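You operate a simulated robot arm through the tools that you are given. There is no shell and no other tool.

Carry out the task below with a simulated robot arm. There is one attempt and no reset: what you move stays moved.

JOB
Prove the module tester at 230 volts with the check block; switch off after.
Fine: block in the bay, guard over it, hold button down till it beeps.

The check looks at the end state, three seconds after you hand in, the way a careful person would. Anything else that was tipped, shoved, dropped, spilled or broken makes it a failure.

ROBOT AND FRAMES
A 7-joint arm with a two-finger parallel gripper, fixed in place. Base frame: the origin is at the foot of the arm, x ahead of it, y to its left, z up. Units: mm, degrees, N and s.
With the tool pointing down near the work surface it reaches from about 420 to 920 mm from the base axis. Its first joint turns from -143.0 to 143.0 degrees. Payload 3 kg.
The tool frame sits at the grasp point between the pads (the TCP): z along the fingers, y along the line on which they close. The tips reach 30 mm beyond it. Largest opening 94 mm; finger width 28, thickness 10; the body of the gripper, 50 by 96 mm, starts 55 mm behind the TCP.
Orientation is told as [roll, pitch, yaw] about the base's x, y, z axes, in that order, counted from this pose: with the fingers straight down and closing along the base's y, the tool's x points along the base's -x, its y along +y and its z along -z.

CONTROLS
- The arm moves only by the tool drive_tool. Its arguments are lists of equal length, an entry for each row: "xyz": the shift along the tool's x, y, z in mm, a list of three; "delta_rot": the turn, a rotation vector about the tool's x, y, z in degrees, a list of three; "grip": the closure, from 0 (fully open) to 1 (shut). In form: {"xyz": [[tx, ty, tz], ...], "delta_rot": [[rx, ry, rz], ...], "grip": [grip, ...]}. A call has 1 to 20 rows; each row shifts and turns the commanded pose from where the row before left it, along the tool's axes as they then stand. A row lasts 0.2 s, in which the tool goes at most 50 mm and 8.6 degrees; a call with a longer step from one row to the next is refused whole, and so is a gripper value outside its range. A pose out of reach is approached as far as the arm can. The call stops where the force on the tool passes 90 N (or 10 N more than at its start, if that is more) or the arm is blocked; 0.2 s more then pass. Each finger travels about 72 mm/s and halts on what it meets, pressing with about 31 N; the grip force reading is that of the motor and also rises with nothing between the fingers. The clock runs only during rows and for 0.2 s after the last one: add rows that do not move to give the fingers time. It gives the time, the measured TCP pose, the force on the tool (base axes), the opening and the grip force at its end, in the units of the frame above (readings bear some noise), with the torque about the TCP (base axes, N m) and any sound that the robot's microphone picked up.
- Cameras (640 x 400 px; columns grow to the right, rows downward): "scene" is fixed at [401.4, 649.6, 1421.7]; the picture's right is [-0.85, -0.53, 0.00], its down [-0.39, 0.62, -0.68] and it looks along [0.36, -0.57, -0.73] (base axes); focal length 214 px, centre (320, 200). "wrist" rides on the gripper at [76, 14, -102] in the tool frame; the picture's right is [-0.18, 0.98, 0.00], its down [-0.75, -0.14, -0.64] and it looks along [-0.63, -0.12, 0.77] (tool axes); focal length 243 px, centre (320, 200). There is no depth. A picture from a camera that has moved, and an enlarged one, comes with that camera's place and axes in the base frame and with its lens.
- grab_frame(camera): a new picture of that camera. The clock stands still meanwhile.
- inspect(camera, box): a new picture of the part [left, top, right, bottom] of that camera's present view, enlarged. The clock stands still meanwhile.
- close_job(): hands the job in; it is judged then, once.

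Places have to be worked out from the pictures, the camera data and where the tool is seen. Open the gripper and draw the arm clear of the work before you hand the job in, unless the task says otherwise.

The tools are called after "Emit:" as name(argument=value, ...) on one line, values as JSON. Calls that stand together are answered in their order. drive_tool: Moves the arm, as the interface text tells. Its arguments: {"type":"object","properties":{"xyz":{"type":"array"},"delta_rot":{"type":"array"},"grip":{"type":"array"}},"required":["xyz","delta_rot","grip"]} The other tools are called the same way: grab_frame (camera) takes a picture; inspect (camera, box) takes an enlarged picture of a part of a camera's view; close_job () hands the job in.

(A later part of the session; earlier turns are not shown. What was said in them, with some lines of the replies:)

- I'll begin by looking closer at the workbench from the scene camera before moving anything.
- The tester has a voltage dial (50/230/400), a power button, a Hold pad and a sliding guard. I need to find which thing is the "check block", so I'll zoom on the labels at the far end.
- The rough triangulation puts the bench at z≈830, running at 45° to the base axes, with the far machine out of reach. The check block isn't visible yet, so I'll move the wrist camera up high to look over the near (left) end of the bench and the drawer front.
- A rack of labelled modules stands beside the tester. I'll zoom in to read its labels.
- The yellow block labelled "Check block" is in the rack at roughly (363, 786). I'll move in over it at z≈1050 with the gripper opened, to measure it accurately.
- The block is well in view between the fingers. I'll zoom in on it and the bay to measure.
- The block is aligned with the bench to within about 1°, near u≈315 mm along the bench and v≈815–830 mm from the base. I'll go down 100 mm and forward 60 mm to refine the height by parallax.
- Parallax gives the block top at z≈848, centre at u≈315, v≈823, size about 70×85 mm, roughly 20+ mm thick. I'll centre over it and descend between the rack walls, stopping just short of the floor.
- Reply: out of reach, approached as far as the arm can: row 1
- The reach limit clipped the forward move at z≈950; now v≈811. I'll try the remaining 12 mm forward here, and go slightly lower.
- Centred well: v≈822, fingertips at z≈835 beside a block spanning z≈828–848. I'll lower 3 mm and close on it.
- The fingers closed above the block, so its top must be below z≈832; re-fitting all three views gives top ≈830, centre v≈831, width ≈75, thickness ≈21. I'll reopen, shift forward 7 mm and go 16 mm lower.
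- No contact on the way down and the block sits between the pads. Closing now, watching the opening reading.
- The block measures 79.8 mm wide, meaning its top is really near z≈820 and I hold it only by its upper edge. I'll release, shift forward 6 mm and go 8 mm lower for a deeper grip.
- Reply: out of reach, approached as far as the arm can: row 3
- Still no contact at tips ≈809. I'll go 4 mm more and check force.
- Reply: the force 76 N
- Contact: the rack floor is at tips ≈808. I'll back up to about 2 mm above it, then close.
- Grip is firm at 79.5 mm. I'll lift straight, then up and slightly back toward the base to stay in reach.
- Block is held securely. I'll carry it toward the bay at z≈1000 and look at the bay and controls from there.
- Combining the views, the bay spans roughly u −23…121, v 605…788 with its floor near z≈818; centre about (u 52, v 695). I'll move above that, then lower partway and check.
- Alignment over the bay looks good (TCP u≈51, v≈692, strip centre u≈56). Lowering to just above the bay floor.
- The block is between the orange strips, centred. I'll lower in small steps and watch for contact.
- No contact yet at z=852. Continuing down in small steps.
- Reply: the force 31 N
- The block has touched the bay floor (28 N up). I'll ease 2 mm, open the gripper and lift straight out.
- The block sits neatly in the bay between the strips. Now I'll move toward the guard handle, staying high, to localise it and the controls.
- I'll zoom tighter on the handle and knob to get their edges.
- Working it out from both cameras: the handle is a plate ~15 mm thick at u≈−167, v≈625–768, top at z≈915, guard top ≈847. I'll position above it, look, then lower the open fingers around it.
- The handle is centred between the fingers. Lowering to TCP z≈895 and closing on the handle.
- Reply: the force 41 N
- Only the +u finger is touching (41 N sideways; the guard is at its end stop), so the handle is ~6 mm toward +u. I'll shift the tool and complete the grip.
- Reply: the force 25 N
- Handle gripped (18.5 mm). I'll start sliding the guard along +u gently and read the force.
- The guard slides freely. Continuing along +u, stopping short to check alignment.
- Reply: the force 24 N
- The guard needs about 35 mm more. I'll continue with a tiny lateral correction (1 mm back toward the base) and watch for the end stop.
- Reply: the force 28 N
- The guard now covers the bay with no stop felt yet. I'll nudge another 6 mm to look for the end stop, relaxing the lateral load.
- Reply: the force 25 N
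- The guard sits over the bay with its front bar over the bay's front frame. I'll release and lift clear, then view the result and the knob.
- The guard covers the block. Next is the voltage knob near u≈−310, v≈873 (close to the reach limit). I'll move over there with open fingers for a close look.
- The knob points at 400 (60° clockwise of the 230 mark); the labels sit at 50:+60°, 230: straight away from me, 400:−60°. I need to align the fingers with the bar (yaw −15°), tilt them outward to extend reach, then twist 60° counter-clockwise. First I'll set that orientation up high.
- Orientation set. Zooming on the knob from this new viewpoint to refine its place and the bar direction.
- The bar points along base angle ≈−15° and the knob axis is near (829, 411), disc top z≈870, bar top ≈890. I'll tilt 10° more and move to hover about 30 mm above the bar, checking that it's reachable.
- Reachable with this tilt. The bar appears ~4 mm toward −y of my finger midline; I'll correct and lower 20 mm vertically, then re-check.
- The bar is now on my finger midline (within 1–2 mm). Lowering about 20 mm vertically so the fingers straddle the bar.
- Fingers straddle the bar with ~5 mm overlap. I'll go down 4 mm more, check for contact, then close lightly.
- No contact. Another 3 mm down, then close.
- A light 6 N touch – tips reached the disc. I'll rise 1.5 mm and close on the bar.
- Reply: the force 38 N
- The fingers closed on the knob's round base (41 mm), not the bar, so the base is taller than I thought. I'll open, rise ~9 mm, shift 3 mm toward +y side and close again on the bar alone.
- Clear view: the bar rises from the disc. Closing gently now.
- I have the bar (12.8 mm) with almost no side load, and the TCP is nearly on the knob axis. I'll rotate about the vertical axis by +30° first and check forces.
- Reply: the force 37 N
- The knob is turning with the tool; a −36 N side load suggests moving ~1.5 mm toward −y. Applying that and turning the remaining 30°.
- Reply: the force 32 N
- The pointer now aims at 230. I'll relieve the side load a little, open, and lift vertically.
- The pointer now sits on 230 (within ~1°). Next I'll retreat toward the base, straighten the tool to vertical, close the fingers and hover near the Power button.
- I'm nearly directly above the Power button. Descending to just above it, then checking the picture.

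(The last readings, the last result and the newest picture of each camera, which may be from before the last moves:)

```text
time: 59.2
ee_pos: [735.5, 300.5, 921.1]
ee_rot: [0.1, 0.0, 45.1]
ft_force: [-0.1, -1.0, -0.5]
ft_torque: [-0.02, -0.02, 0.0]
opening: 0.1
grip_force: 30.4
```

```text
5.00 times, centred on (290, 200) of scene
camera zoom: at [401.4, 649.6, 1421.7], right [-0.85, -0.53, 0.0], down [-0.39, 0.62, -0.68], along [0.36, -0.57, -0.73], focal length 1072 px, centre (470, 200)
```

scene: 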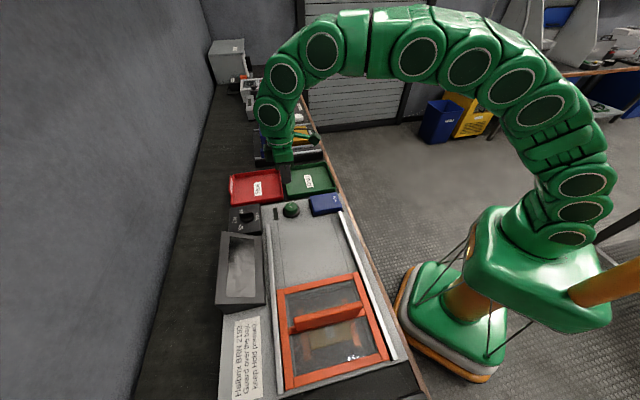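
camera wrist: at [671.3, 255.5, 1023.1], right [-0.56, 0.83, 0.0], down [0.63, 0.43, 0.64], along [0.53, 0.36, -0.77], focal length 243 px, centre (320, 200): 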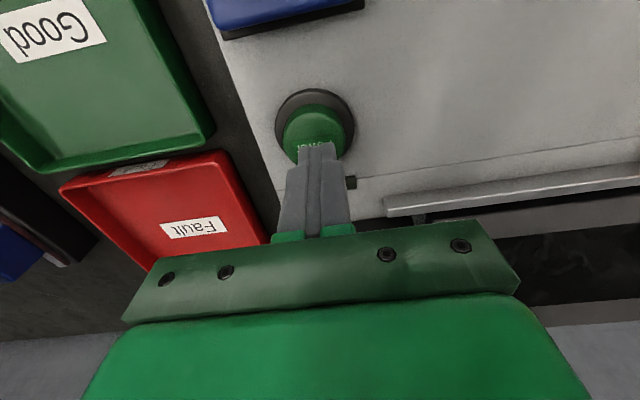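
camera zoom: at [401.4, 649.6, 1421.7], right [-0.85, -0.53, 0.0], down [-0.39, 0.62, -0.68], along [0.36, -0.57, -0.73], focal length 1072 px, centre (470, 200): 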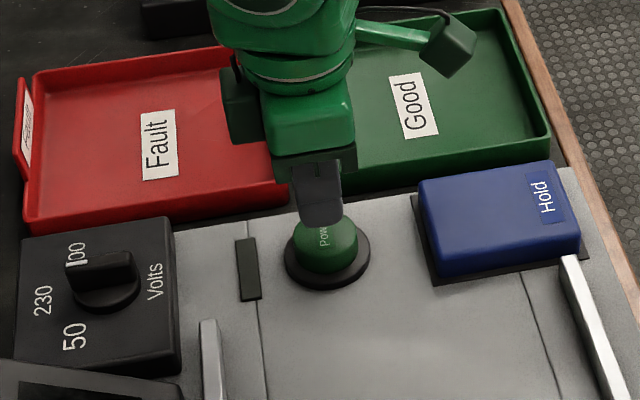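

The button centre looks ~5 mm nearer to the base than my tip. I'll correct and lower toward contact.

Emit:
drive_tool(xyz=[[5, 0, 5], [0, 0, 5], [0, 0, 4], [0, 0, 3], [0, 0, 0]], delta_rot=[[0, 0, 0], [0, 0, 0], [0, 0, 0], [0, 0, 0], [0, 0, 0]], grip=[1, 1, 1, 1, 1])

Emit:
inspect(camera="scene", box=[260, 175, 330, 230])

```text
time: 60.4
ee_pos: [731.6, 295.8, 903.3]
ee_rot: [0.1, 0.0, 45.0]
ft_force: [-0.1, 0.8, -0.1]
ft_torque: [0.0, -0.01, -0.01]
opening: 0.0
grip_force: 30.7
```

```text
7.27 times, centred on (295, 202) of scene
camera zoom: at [401.4, 649.6, 1421.7], right [-0.85, -0.53, 0.0], down [-0.39, 0.62, -0.68], along [0.36, -0.57, -0.73], focal length 1560 px, centre (502, 182)
```

zoom: 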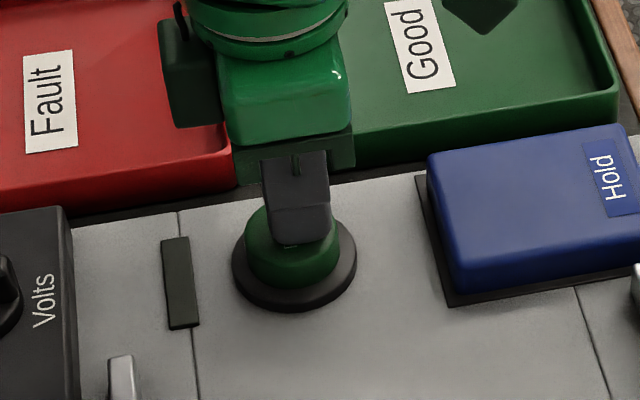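

The tip is over the button cap. Pressing slowly in 1.5–2 mm steps.

Emit:
drive_tool(xyz=[[0, 0, 2], [0, 0, 2], [0, 0, 2]], delta_rot=[[0, 0, 0], [0, 0, 0], [0, 0, 0]], grip=[1, 1, 1])

```text
time: 61.2
ee_pos: [731.9, 294.7, 897.5]
ee_rot: [0.1, -0.1, 45.0]
ft_force: [0.7, -0.2, 1.9]
ft_torque: [0.04, -0.06, 0.01]
opening: 0.0
grip_force: 31.3
```

Just touching (≈2 N). Continuing to press a few millimetres.

Emit:
drive_tool(xyz=[[0, 0, 1.5], [0, 0, 1.5], [0, 0, 1.5]], delta_rot=[[0, 0, 0], [0, 0, 0], [0, 0, 0]], grip=[1, 1, 1])

Emit:
inspect(camera="scene", box=[210, 190, 330, 310])

```text
time: 62.0
ee_pos: [731.3, 296.3, 892.8]
ee_rot: [0.1, -0.1, 45.1]
ft_force: [1.3, 1.2, 2.9]
ft_torque: [0.06, -0.06, 0.01]
opening: 0.0
grip_force: 30.8
```

```text
3.33 times, centred on (270, 250) of scene
camera zoom: at [401.4, 649.6, 1421.7], right [-0.85, -0.53, 0.0], down [-0.39, 0.62, -0.68], along [0.36, -0.57, -0.73], focal length 715 px, centre (487, 33)
```

zoom: 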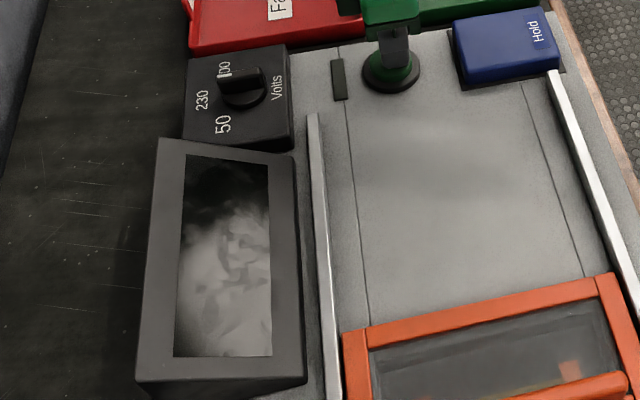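

The button is going down with a light spring; continuing to its stop.

Emit:
drive_tool(xyz=[[0, 0, 1.5], [0, 0, 1.5], [0, 0, 1]], delta_rot=[[0, 0, 0], [0, 0, 0], [0, 0, 0]], grip=[1, 1, 1])

Emit:
inspect(camera="scene", box=[210, 190, 330, 310])

```text
time: 62.8
ee_pos: [732.4, 294.9, 889.9]
ee_rot: [0.2, 0.0, 44.9]
ft_force: [3.5, -0.8, 4.6]
ft_torque: [-0.04, -0.12, -0.01]
opening: 0.0
grip_force: 30.9
heard: click
```

```text
3.33 times, centred on (270, 250) of scene
camera zoom: at [401.4, 649.6, 1421.7], right [-0.85, -0.53, 0.0], down [-0.39, 0.62, -0.68], along [0.36, -0.57, -0.73], focal length 715 px, centre (487, 33)
```

zoom: 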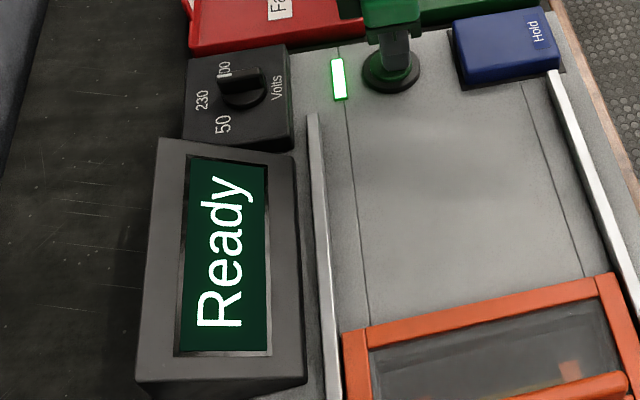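

Click heard, LED lit, display shows "Ready". Lifting off and moving over to the Hold pad for a look.

Emit:
drive_tool(xyz=[[0, 0, -10], [0, 0, -30], [0, 0, -40], [35, 0, 0], [35, 0, 0], [35, 2, 0], [0, 0, 0]], delta_rot=[[0, 0, 0], [0, 0, 0], [0, 0, 0], [0, 0, 0], [0, 0, 0], [0, 0, 0], [0, 0, 0]], grip=[1, 1, 1, 1, 1, 1, 1])

Emit:
grab_frame(camera="wrist")

Emit:
inspect(camera="scene", box=[220, 150, 360, 310])

```text
time: 64.4
ee_pos: [656.3, 224.4, 968.7]
ee_rot: [0.1, -0.1, 45.0]
ft_force: [-0.1, -0.1, -0.6]
ft_torque: [0.02, 0.01, 0.02]
opening: 0.0
grip_force: 31.0
```

```text
taken
camera wrist: at [592.7, 179.0, 1071.5], right [-0.56, 0.83, 0.0], down [0.63, 0.43, 0.64], along [0.53, 0.36, -0.77], focal length 243 px, centre (320, 200)
```

wrist: 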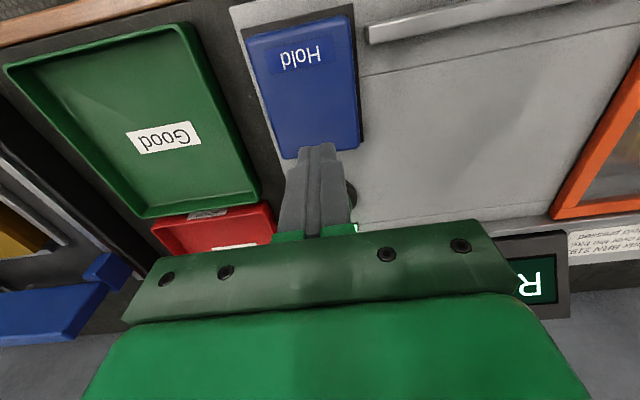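

```text
2.50 times, centred on (290, 230) of scene
camera zoom: at [401.4, 649.6, 1421.7], right [-0.85, -0.53, 0.0], down [-0.39, 0.62, -0.68], along [0.36, -0.57, -0.73], focal length 536 px, centre (395, 125)
```

zoom: 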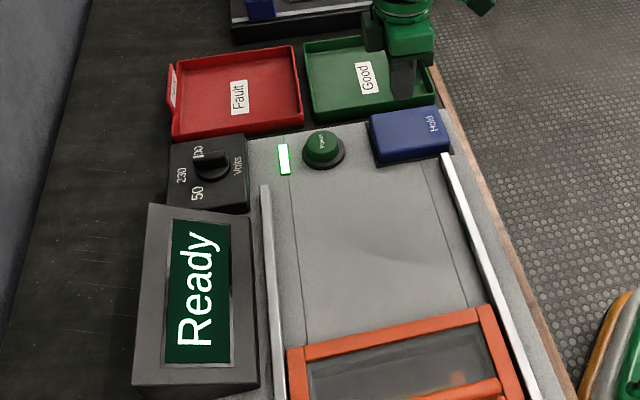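

The Hold pad's centre is about u≈−309, v≈605. Moving over it and lowering to just above.

Emit:
drive_tool(xyz=[[17, -4, 0], [0, 0, 30], [0, 0, 25], [0, 0, 0]], delta_rot=[[0, 0, 0], [0, 0, 0], [0, 0, 0], [0, 0, 0]], grip=[1, 1, 1, 1])

Emit:
inspect(camera="scene", box=[280, 160, 360, 230])

Emit:
grab_frame(camera="wrist")

```text
time: 65.4
ee_pos: [646.9, 207.7, 913.9]
ee_rot: [0.1, -0.1, 45.0]
ft_force: [-0.3, 0.0, 0.5]
ft_torque: [0.0, 0.0, -0.01]
opening: 0.1
grip_force: 30.8
```

```text
5.71 times, centred on (320, 195) of scene
camera zoom: at [401.4, 649.6, 1421.7], right [-0.85, -0.53, 0.0], down [-0.39, 0.62, -0.68], along [0.36, -0.57, -0.73], focal length 1226 px, centre (320, 229)
```

zoom: 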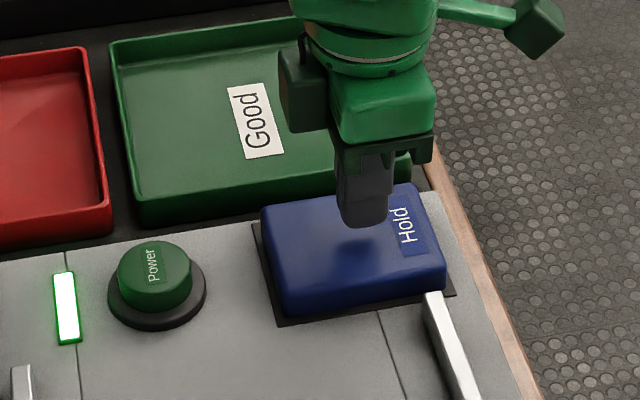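

```text
taken
camera wrist: at [583.0, 163.6, 1016.5], right [-0.56, 0.83, 0.0], down [0.63, 0.43, 0.64], along [0.53, 0.36, -0.77], focal length 243 px, centre (320, 200)
```

wrist: 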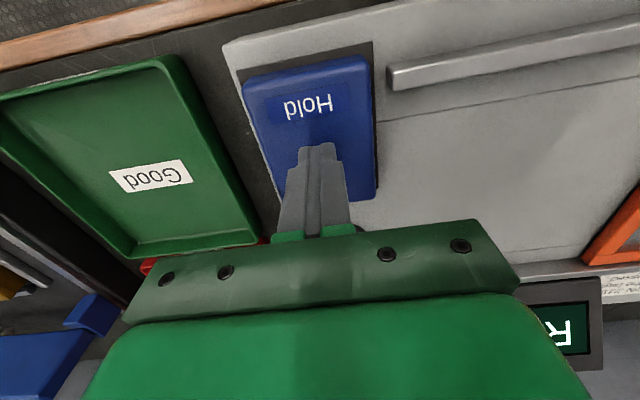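

The tip's shadow falls on the middle of the pad. Pressing down in small steps.

Emit:
drive_tool(xyz=[[0, 0, 4], [0, 0, 4], [0, 0, 3], [0, 0, 2], [0, 0, 2]], delta_rot=[[0, 0, 0], [0, 0, 0], [0, 0, 0], [0, 0, 0], [0, 0, 0]], grip=[1, 1, 1, 1, 1])

```text
time: 66.6
ee_pos: [647.3, 207.5, 898.6]
ee_rot: [0.2, 0.0, 45.0]
ft_force: [-1.0, -0.4, -0.4]
ft_torque: [-0.03, -0.01, -0.01]
opening: 0.0
grip_force: 31.2
```

No contact yet. Continuing down.

Emit:
drive_tool(xyz=[[0, 0, 2], [0, 0, 2], [0, 0, 2]], delta_rot=[[0, 0, 0], [0, 0, 0], [0, 0, 0]], grip=[1, 1, 1])

```text
time: 67.4
ee_pos: [647.6, 207.8, 891.9]
ee_rot: [0.1, 0.1, 44.9]
ft_force: [0.4, -1.2, 0.6]
ft_torque: [-0.03, -0.02, 0.02]
opening: 0.3
grip_force: 31.2
```

Still free. Continuing with 2 mm steps.

Emit:
drive_tool(xyz=[[0, 0, 2], [0, 0, 2], [0, 0, 2]], delta_rot=[[0, 0, 0], [0, 0, 0], [0, 0, 0]], grip=[1, 1, 1])

Emit:
inspect(camera="scene", box=[280, 160, 360, 230])

```text
time: 68.2
ee_pos: [646.5, 208.3, 886.9]
ee_rot: [0.1, -0.1, 45.0]
ft_force: [1.1, -0.6, 4.0]
ft_torque: [-0.09, -0.03, 0.01]
opening: 0.2
grip_force: 30.4
```

```text
5.71 times, centred on (320, 195) of scene
camera zoom: at [401.4, 649.6, 1421.7], right [-0.85, -0.53, 0.0], down [-0.39, 0.62, -0.68], along [0.36, -0.57, -0.73], focal length 1226 px, centre (320, 229)
```

zoom: 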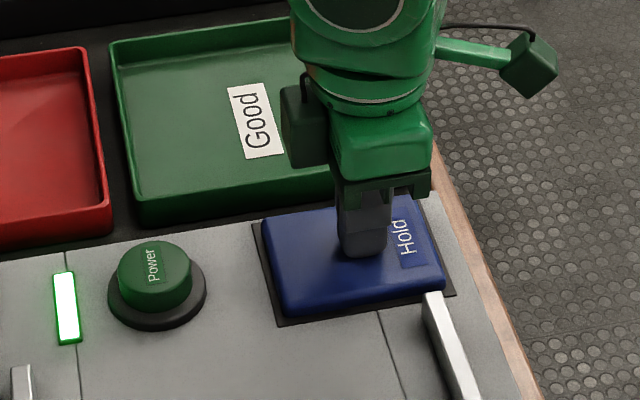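

In contact at ~4 N. Now I press further and hold, listening for the click and then the beep.

Emit:
drive_tool(xyz=[[0, 0, 1.5], [0, 0, 1.5], [0, 0, 1.5], [0, 0, 1.5], [0, 0, 0], [0, 0, 0]], delta_rot=[[0, 0, 0], [0, 0, 0], [0, 0, 0], [0, 0, 0], [0, 0, 0], [0, 0, 0]], grip=[1, 1, 1, 1, 1, 1])

Emit:
inspect(camera="scene", box=[210, 180, 350, 310])

```text
time: 69.6
ee_pos: [646.6, 207.0, 881.8]
ee_rot: [0.2, -0.1, 45.1]
ft_force: [-3.3, -1.6, 19.4]
ft_torque: [-0.09, 0.13, -0.13]
opening: 0.0
grip_force: 31.3
```

```text
3.08 times, centred on (280, 245) of scene
camera zoom: at [401.4, 649.6, 1421.7], right [-0.85, -0.53, 0.0], down [-0.39, 0.62, -0.68], along [0.36, -0.57, -0.73], focal length 660 px, centre (443, 62)
```

zoom: 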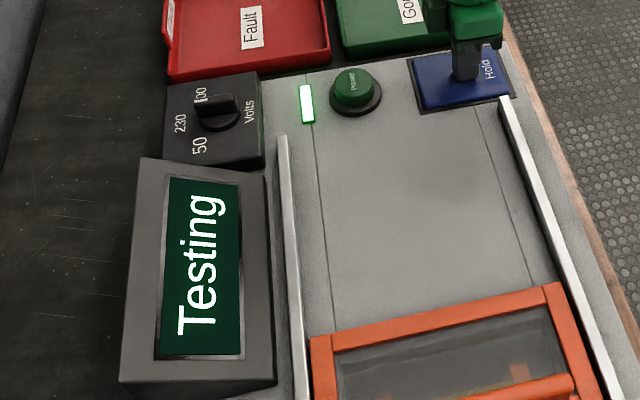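

"Testing" is displayed and the pad is held at ~19 N. Holding still until the beep.

Emit:
drive_tool(xyz=[[0, 0, 0], [0, 0, 0], [0, 0, 0], [0, 0, 0], [0, 0, 0], [0, 0, 0], [0, 0, 0], [0, 0, 0], [0, 0, 0], [0, 0, 0], [0, 0, 0], [0, 0, 0], [0, 0, 0], [0, 0, 0], [0, 0, 0]], delta_rot=[[0, 0, 0], [0, 0, 0], [0, 0, 0], [0, 0, 0], [0, 0, 0], [0, 0, 0], [0, 0, 0], [0, 0, 0], [0, 0, 0], [0, 0, 0], [0, 0, 0], [0, 0, 0], [0, 0, 0], [0, 0, 0], [0, 0, 0]], grip=[1, 1, 1, 1, 1, 1, 1, 1, 1, 1, 1, 1, 1, 1, 1])

Emit:
inspect(camera="scene", box=[210, 180, 350, 310])

```text
time: 72.8
ee_pos: [646.8, 208.2, 880.8]
ee_rot: [0.0, -0.1, 45.0]
ft_force: [0.4, 4.2, 25.4]
ft_torque: [0.04, 0.0, -0.06]
opening: 0.0
grip_force: 31.8
```

```text
3.08 times, centred on (280, 245) of scene
camera zoom: at [401.4, 649.6, 1421.7], right [-0.85, -0.53, 0.0], down [-0.39, 0.62, -0.68], along [0.36, -0.57, -0.73], focal length 660 px, centre (443, 62)
```

zoom: 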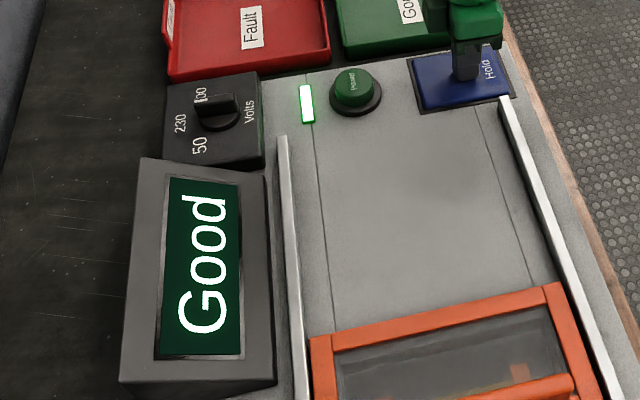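

The display says "Good", but no beep has been reported yet, so I keep holding.

Emit:
drive_tool(xyz=[[0, 0, 0], [0, 0, 0], [0, 0, 0], [0, 0, 0], [0, 0, 0], [0, 0, 0], [0, 0, 0], [0, 0, 0], [0, 0, 0], [0, 0, 0], [0, 0, 0], [0, 0, 0], [0, 0, 0], [0, 0, 0], [0, 0, 0]], delta_rot=[[0, 0, 0], [0, 0, 0], [0, 0, 0], [0, 0, 0], [0, 0, 0], [0, 0, 0], [0, 0, 0], [0, 0, 0], [0, 0, 0], [0, 0, 0], [0, 0, 0], [0, 0, 0], [0, 0, 0], [0, 0, 0], [0, 0, 0]], grip=[1, 1, 1, 1, 1, 1, 1, 1, 1, 1, 1, 1, 1, 1, 1])

Emit:
inspect(camera="scene", box=[210, 180, 350, 310])

```text
time: 76.0
ee_pos: [647.5, 207.8, 880.8]
ee_rot: [0.0, -0.1, 45.0]
ft_force: [3.3, 3.4, 26.7]
ft_torque: [0.04, -0.04, 0.06]
opening: 0.0
grip_force: 31.0
```

```text
3.08 times, centred on (280, 245) of scene
camera zoom: at [401.4, 649.6, 1421.7], right [-0.85, -0.53, 0.0], down [-0.39, 0.62, -0.68], along [0.36, -0.57, -0.73], focal length 660 px, centre (443, 62)
```

zoom: 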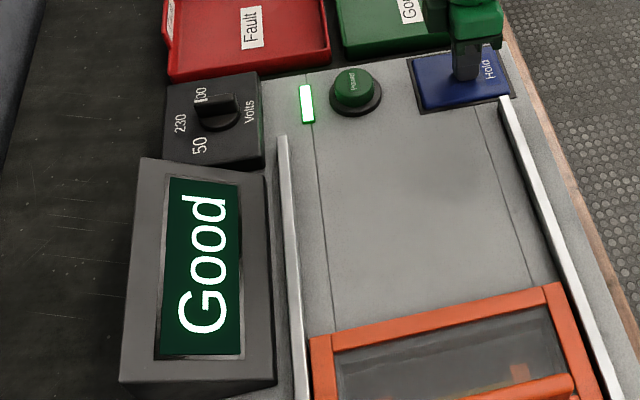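

Still "Good" with no beep. I'll continue holding; nothing is lost by keeping it pressed.

Emit:
drive_tool(xyz=[[0, 0, 0], [0, 0, 0], [0, 0, 0], [0, 0, 0], [0, 0, 0], [0, 0, 0], [0, 0, 0], [0, 0, 0], [0, 0, 0], [0, 0, 0], [0, 0, 0], [0, 0, 0], [0, 0, 0], [0, 0, 0], [0, 0, 0], [0, 0, 0], [0, 0, 0], [0, 0, 0], [0, 0, 0], [0, 0, 0]], delta_rot=[[0, 0, 0], [0, 0, 0], [0, 0, 0], [0, 0, 0], [0, 0, 0], [0, 0, 0], [0, 0, 0], [0, 0, 0], [0, 0, 0], [0, 0, 0], [0, 0, 0], [0, 0, 0], [0, 0, 0], [0, 0, 0], [0, 0, 0], [0, 0, 0], [0, 0, 0], [0, 0, 0], [0, 0, 0], [0, 0, 0]], grip=[1, 1, 1, 1, 1, 1, 1, 1, 1, 1, 1, 1, 1, 1, 1, 1, 1, 1, 1, 1])

Emit:
inspect(camera="scene", box=[210, 180, 350, 310])

```text
time: 80.2
ee_pos: [647.6, 206.7, 880.5]
ee_rot: [0.1, -0.1, 45.0]
ft_force: [1.5, 0.9, 26.9]
ft_torque: [-0.06, -0.01, -0.01]
opening: 0.1
grip_force: 30.9
```

```text
3.08 times, centred on (280, 245) of scene
camera zoom: at [401.4, 649.6, 1421.7], right [-0.85, -0.53, 0.0], down [-0.39, 0.62, -0.68], along [0.36, -0.57, -0.73], focal length 660 px, centre (443, 62)
```

zoom: 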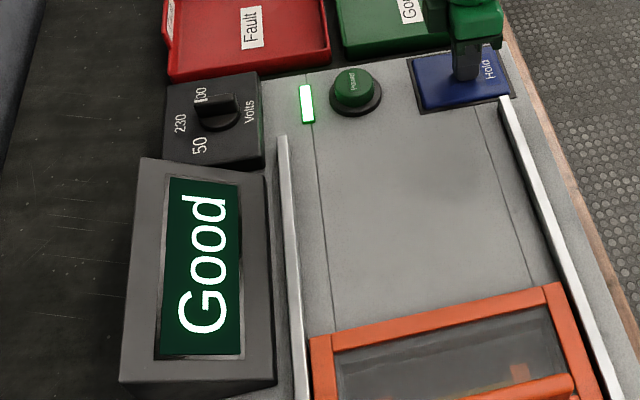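

No beep after ~10 s. I'll hold for a good deal longer before concluding anything.

Emit:
drive_tool(xyz=[[0, 0, 0], [0, 0, 0], [0, 0, 0], [0, 0, 0], [0, 0, 0], [0, 0, 0], [0, 0, 0], [0, 0, 0], [0, 0, 0], [0, 0, 0], [0, 0, 0], [0, 0, 0], [0, 0, 0], [0, 0, 0], [0, 0, 0], [0, 0, 0], [0, 0, 0], [0, 0, 0], [0, 0, 0], [0, 0, 0]], delta_rot=[[0, 0, 0], [0, 0, 0], [0, 0, 0], [0, 0, 0], [0, 0, 0], [0, 0, 0], [0, 0, 0], [0, 0, 0], [0, 0, 0], [0, 0, 0], [0, 0, 0], [0, 0, 0], [0, 0, 0], [0, 0, 0], [0, 0, 0], [0, 0, 0], [0, 0, 0], [0, 0, 0], [0, 0, 0], [0, 0, 0]], grip=[1, 1, 1, 1, 1, 1, 1, 1, 1, 1, 1, 1, 1, 1, 1, 1, 1, 1, 1, 1])

Emit:
drive_tool(xyz=[[0, 0, 0], [0, 0, 0], [0, 0, 0], [0, 0, 0], [0, 0, 0], [0, 0, 0], [0, 0, 0], [0, 0, 0], [0, 0, 0], [0, 0, 0], [0, 0, 0], [0, 0, 0], [0, 0, 0], [0, 0, 0], [0, 0, 0], [0, 0, 0], [0, 0, 0], [0, 0, 0], [0, 0, 0], [0, 0, 0]], delta_rot=[[0, 0, 0], [0, 0, 0], [0, 0, 0], [0, 0, 0], [0, 0, 0], [0, 0, 0], [0, 0, 0], [0, 0, 0], [0, 0, 0], [0, 0, 0], [0, 0, 0], [0, 0, 0], [0, 0, 0], [0, 0, 0], [0, 0, 0], [0, 0, 0], [0, 0, 0], [0, 0, 0], [0, 0, 0], [0, 0, 0]], grip=[1, 1, 1, 1, 1, 1, 1, 1, 1, 1, 1, 1, 1, 1, 1, 1, 1, 1, 1, 1])

Emit:
grab_frame(camera="scene")

```text
time: 84.4
ee_pos: [646.3, 207.7, 881.4]
ee_rot: [0.2, -0.2, 45.1]
ft_force: [1.8, -0.5, 27.1]
ft_torque: [-0.05, 0.04, 0.0]
opening: 0.0
grip_force: 31.3
```

```text
time: 88.6
ee_pos: [646.3, 207.7, 880.2]
ee_rot: [0.1, -0.2, 45.0]
ft_force: [0.6, 0.2, 27.6]
ft_torque: [-0.07, 0.02, -0.01]
opening: 0.2
grip_force: 30.8
```

```text
taken
```

scene: 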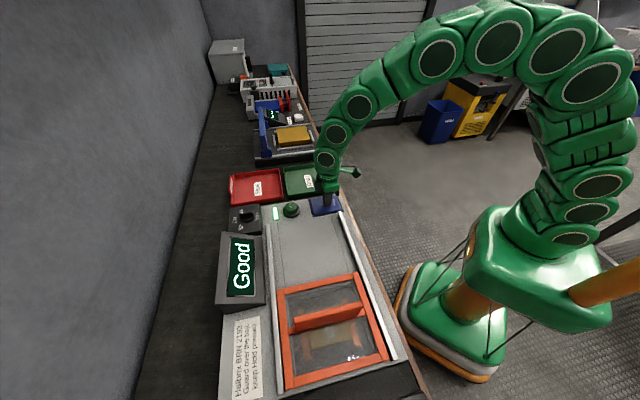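

About 19 s of continuous hold, display solidly "Good", no beep picked up. The test has evidently finished; I'll release the pad and see how the display responds.

Emit:
drive_tool(xyz=[[0, 0, -5], [0, 0, -10], [0, 0, -20], [0, 0, 0], [0, 0, 0]], delta_rot=[[0, 0, 0], [0, 0, 0], [0, 0, 0], [0, 0, 0], [0, 0, 0]], grip=[1, 1, 1, 1, 1])

Emit:
inspect(camera="scene", box=[210, 180, 350, 310])

```text
time: 89.8
ee_pos: [646.8, 208.4, 915.2]
ee_rot: [0.1, 0.0, 45.1]
ft_force: [-0.1, -0.1, -0.2]
ft_torque: [-0.02, 0.01, -0.02]
opening: 0.1
grip_force: 31.3
```

```text
3.08 times, centred on (280, 245) of scene
camera zoom: at [401.4, 649.6, 1421.7], right [-0.85, -0.53, 0.0], down [-0.39, 0.62, -0.68], along [0.36, -0.57, -0.73], focal length 660 px, centre (443, 62)
```

zoom: 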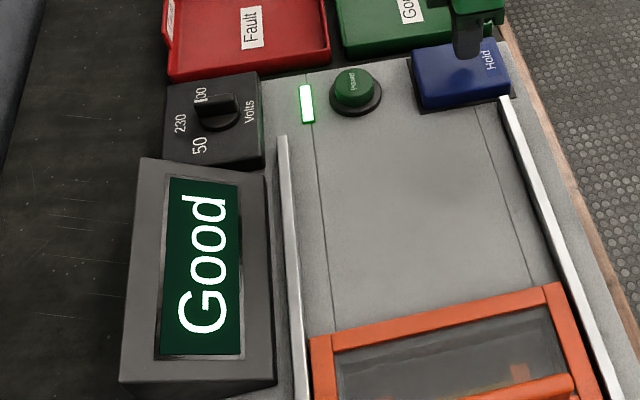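

"Good" latched after release, so the test is complete (the buzzer just never sounded to my microphone). Now I'll move back over the Power button to switch off.

Emit:
drive_tool(xyz=[[0, 0, -30], [-40, 1, 0], [-40, 1, 0], [-41, 0, 0], [0, 0, 20], [0, 0, 20], [0, 0, 0]], delta_rot=[[0, 0, 0], [0, 0, 0], [0, 0, 0], [0, 0, 0], [0, 0, 0], [0, 0, 0], [0, 0, 0]], grip=[1, 1, 1, 1, 1, 1, 1])

Emit:
inspect(camera="scene", box=[260, 175, 330, 230])

```text
time: 91.4
ee_pos: [730.9, 295.3, 907.0]
ee_rot: [0.1, 0.0, 45.1]
ft_force: [-0.8, -0.3, 0.2]
ft_torque: [-0.02, 0.0, -0.01]
opening: 0.2
grip_force: 30.8
```

```text
7.27 times, centred on (295, 202) of scene
camera zoom: at [401.4, 649.6, 1421.7], right [-0.85, -0.53, 0.0], down [-0.39, 0.62, -0.68], along [0.36, -0.57, -0.73], focal length 1560 px, centre (502, 182)
```

zoom: 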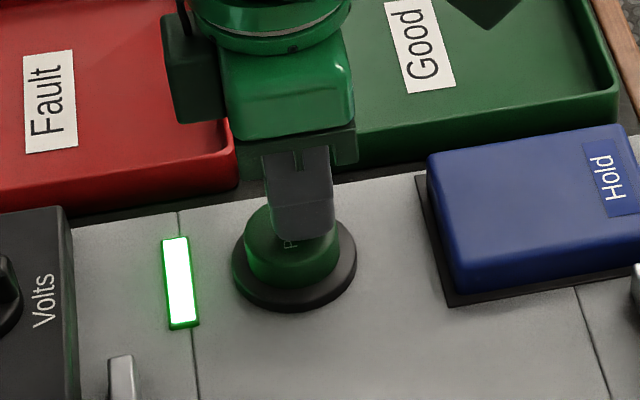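

Same spot as before over the Power cap. Pressing down to the click depth (TCP ≈ 889.5).

Emit:
drive_tool(xyz=[[0, 0, 4], [0, 0, 4], [0, 0, 3], [0, 0, 2], [0, 0, 2], [0, 0, 1.5], [0, 0, 1]], delta_rot=[[0, 0, 0], [0, 0, 0], [0, 0, 0], [0, 0, 0], [0, 0, 0], [0, 0, 0], [0, 0, 0]], grip=[1, 1, 1, 1, 1, 1, 1])

Emit:
inspect(camera="scene", box=[210, 180, 350, 310])

```text
time: 93.0
ee_pos: [730.8, 294.9, 887.9]
ee_rot: [0.0, -0.1, 45.0]
ft_force: [1.6, -0.3, 3.7]
ft_torque: [0.01, -0.09, 0.01]
opening: 0.1
grip_force: 30.8
heard: click
```

```text
3.08 times, centred on (280, 245) of scene
camera zoom: at [401.4, 649.6, 1421.7], right [-0.85, -0.53, 0.0], down [-0.39, 0.62, -0.68], along [0.36, -0.57, -0.73], focal length 660 px, centre (443, 62)
```

zoom: 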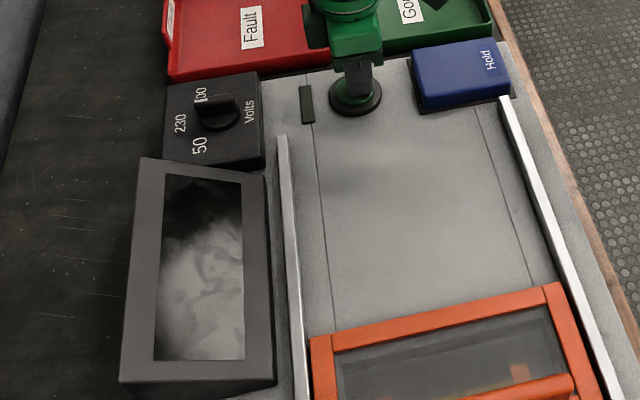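

Click heard; the LED and display are off. I'll lift straight up, open the gripper and draw the arm back well clear of the bench.

Emit:
drive_tool(xyz=[[0, 0, -10], [0, 0, -30], [0, 0, -40], [0, 0, -40], [0, 0, -40], [40, 0, -20], [40, 0, -20], [40, 0, 0], [40, 0, 0], [40, 0, 0], [0, 0, 0]], delta_rot=[[0, 0, 0], [0, 0, 0], [0, 0, 0], [0, 0, 0], [0, 0, 0], [0, 0, 0], [0, 0, 0], [0, 0, 0], [0, 0, 0], [0, 0, 0], [0, 0, 0]], grip=[1, 1, 1, 1, 1, 0, 0, 0, 0, 0, 0])

Emit:
grab_frame(camera="scene")

Emit:
inspect(camera="scene", box=[210, 180, 430, 400])

Emit:
grab_frame(camera="wrist")

```text
time: 95.4
ee_pos: [588.3, 151.9, 1089.2]
ee_rot: [0.0, 0.0, 44.9]
ft_force: [0.4, 0.4, -0.2]
ft_torque: [-0.01, 0.0, -0.02]
opening: 94.1
grip_force: 0.2
```

```text
taken
```

scene: 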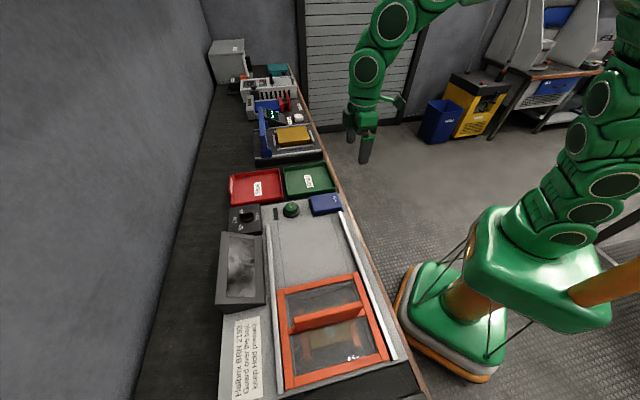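

```text
1.82 times, centred on (320, 290) of scene
camera zoom: at [401.4, 649.6, 1421.7], right [-0.85, -0.53, 0.0], down [-0.39, 0.62, -0.68], along [0.36, -0.57, -0.73], focal length 390 px, centre (320, 36)
```

zoom: 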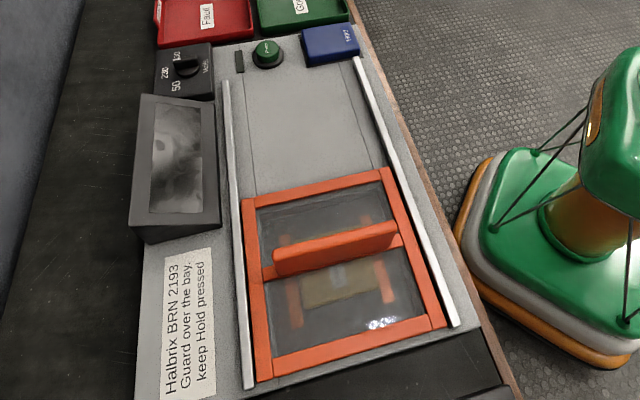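

```text
taken
camera wrist: at [524.1, 108.3, 1191.3], right [-0.56, 0.83, 0.0], down [0.63, 0.43, 0.64], along [0.53, 0.36, -0.77], focal length 243 px, centre (320, 200)
```

wrist: 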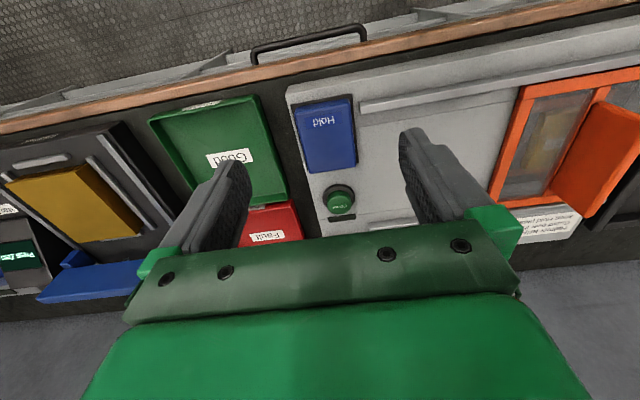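

The block is in the bay under the closed guard. The dial is at 230, the tester is off, nothing else was disturbed, and the arm is clear with the gripper open. The test ended on a latched "Good". I never heard the beep in about 19 s of holding, so "Good" on the display is my only evidence that it passed. Handing in.

Emit:
close_job()

```text
The job is handed in.
```

I ran the check-block test at 230 volts and the tester showed "Good", but I never heard the beep. I held the button for about 19 seconds, and "Good" came up within the first few. It stayed on the display after I let go, so I took the test as finished. That display is my only evidence of the pass, so check the tester's beeper if you rely on it.

- **Voltage:** the dial was on 400 at the start; I turned it to 230 and left it there.
- **Block and guard:** the check block is still in the bay with the guard closed over it. I didn't put the block back in its rack.
- **Power:** the tester is switched off, with its light and display both dark.
- **Arm:** the gripper is open and the arm is clear of the bench. In the final pictures nothing else looked moved.

While picking up the block I touched the rack floor with the fingertips at about 75 N. I also briefly gripped the base of the voltage knob before getting hold of its bar. I saw no damage from either.
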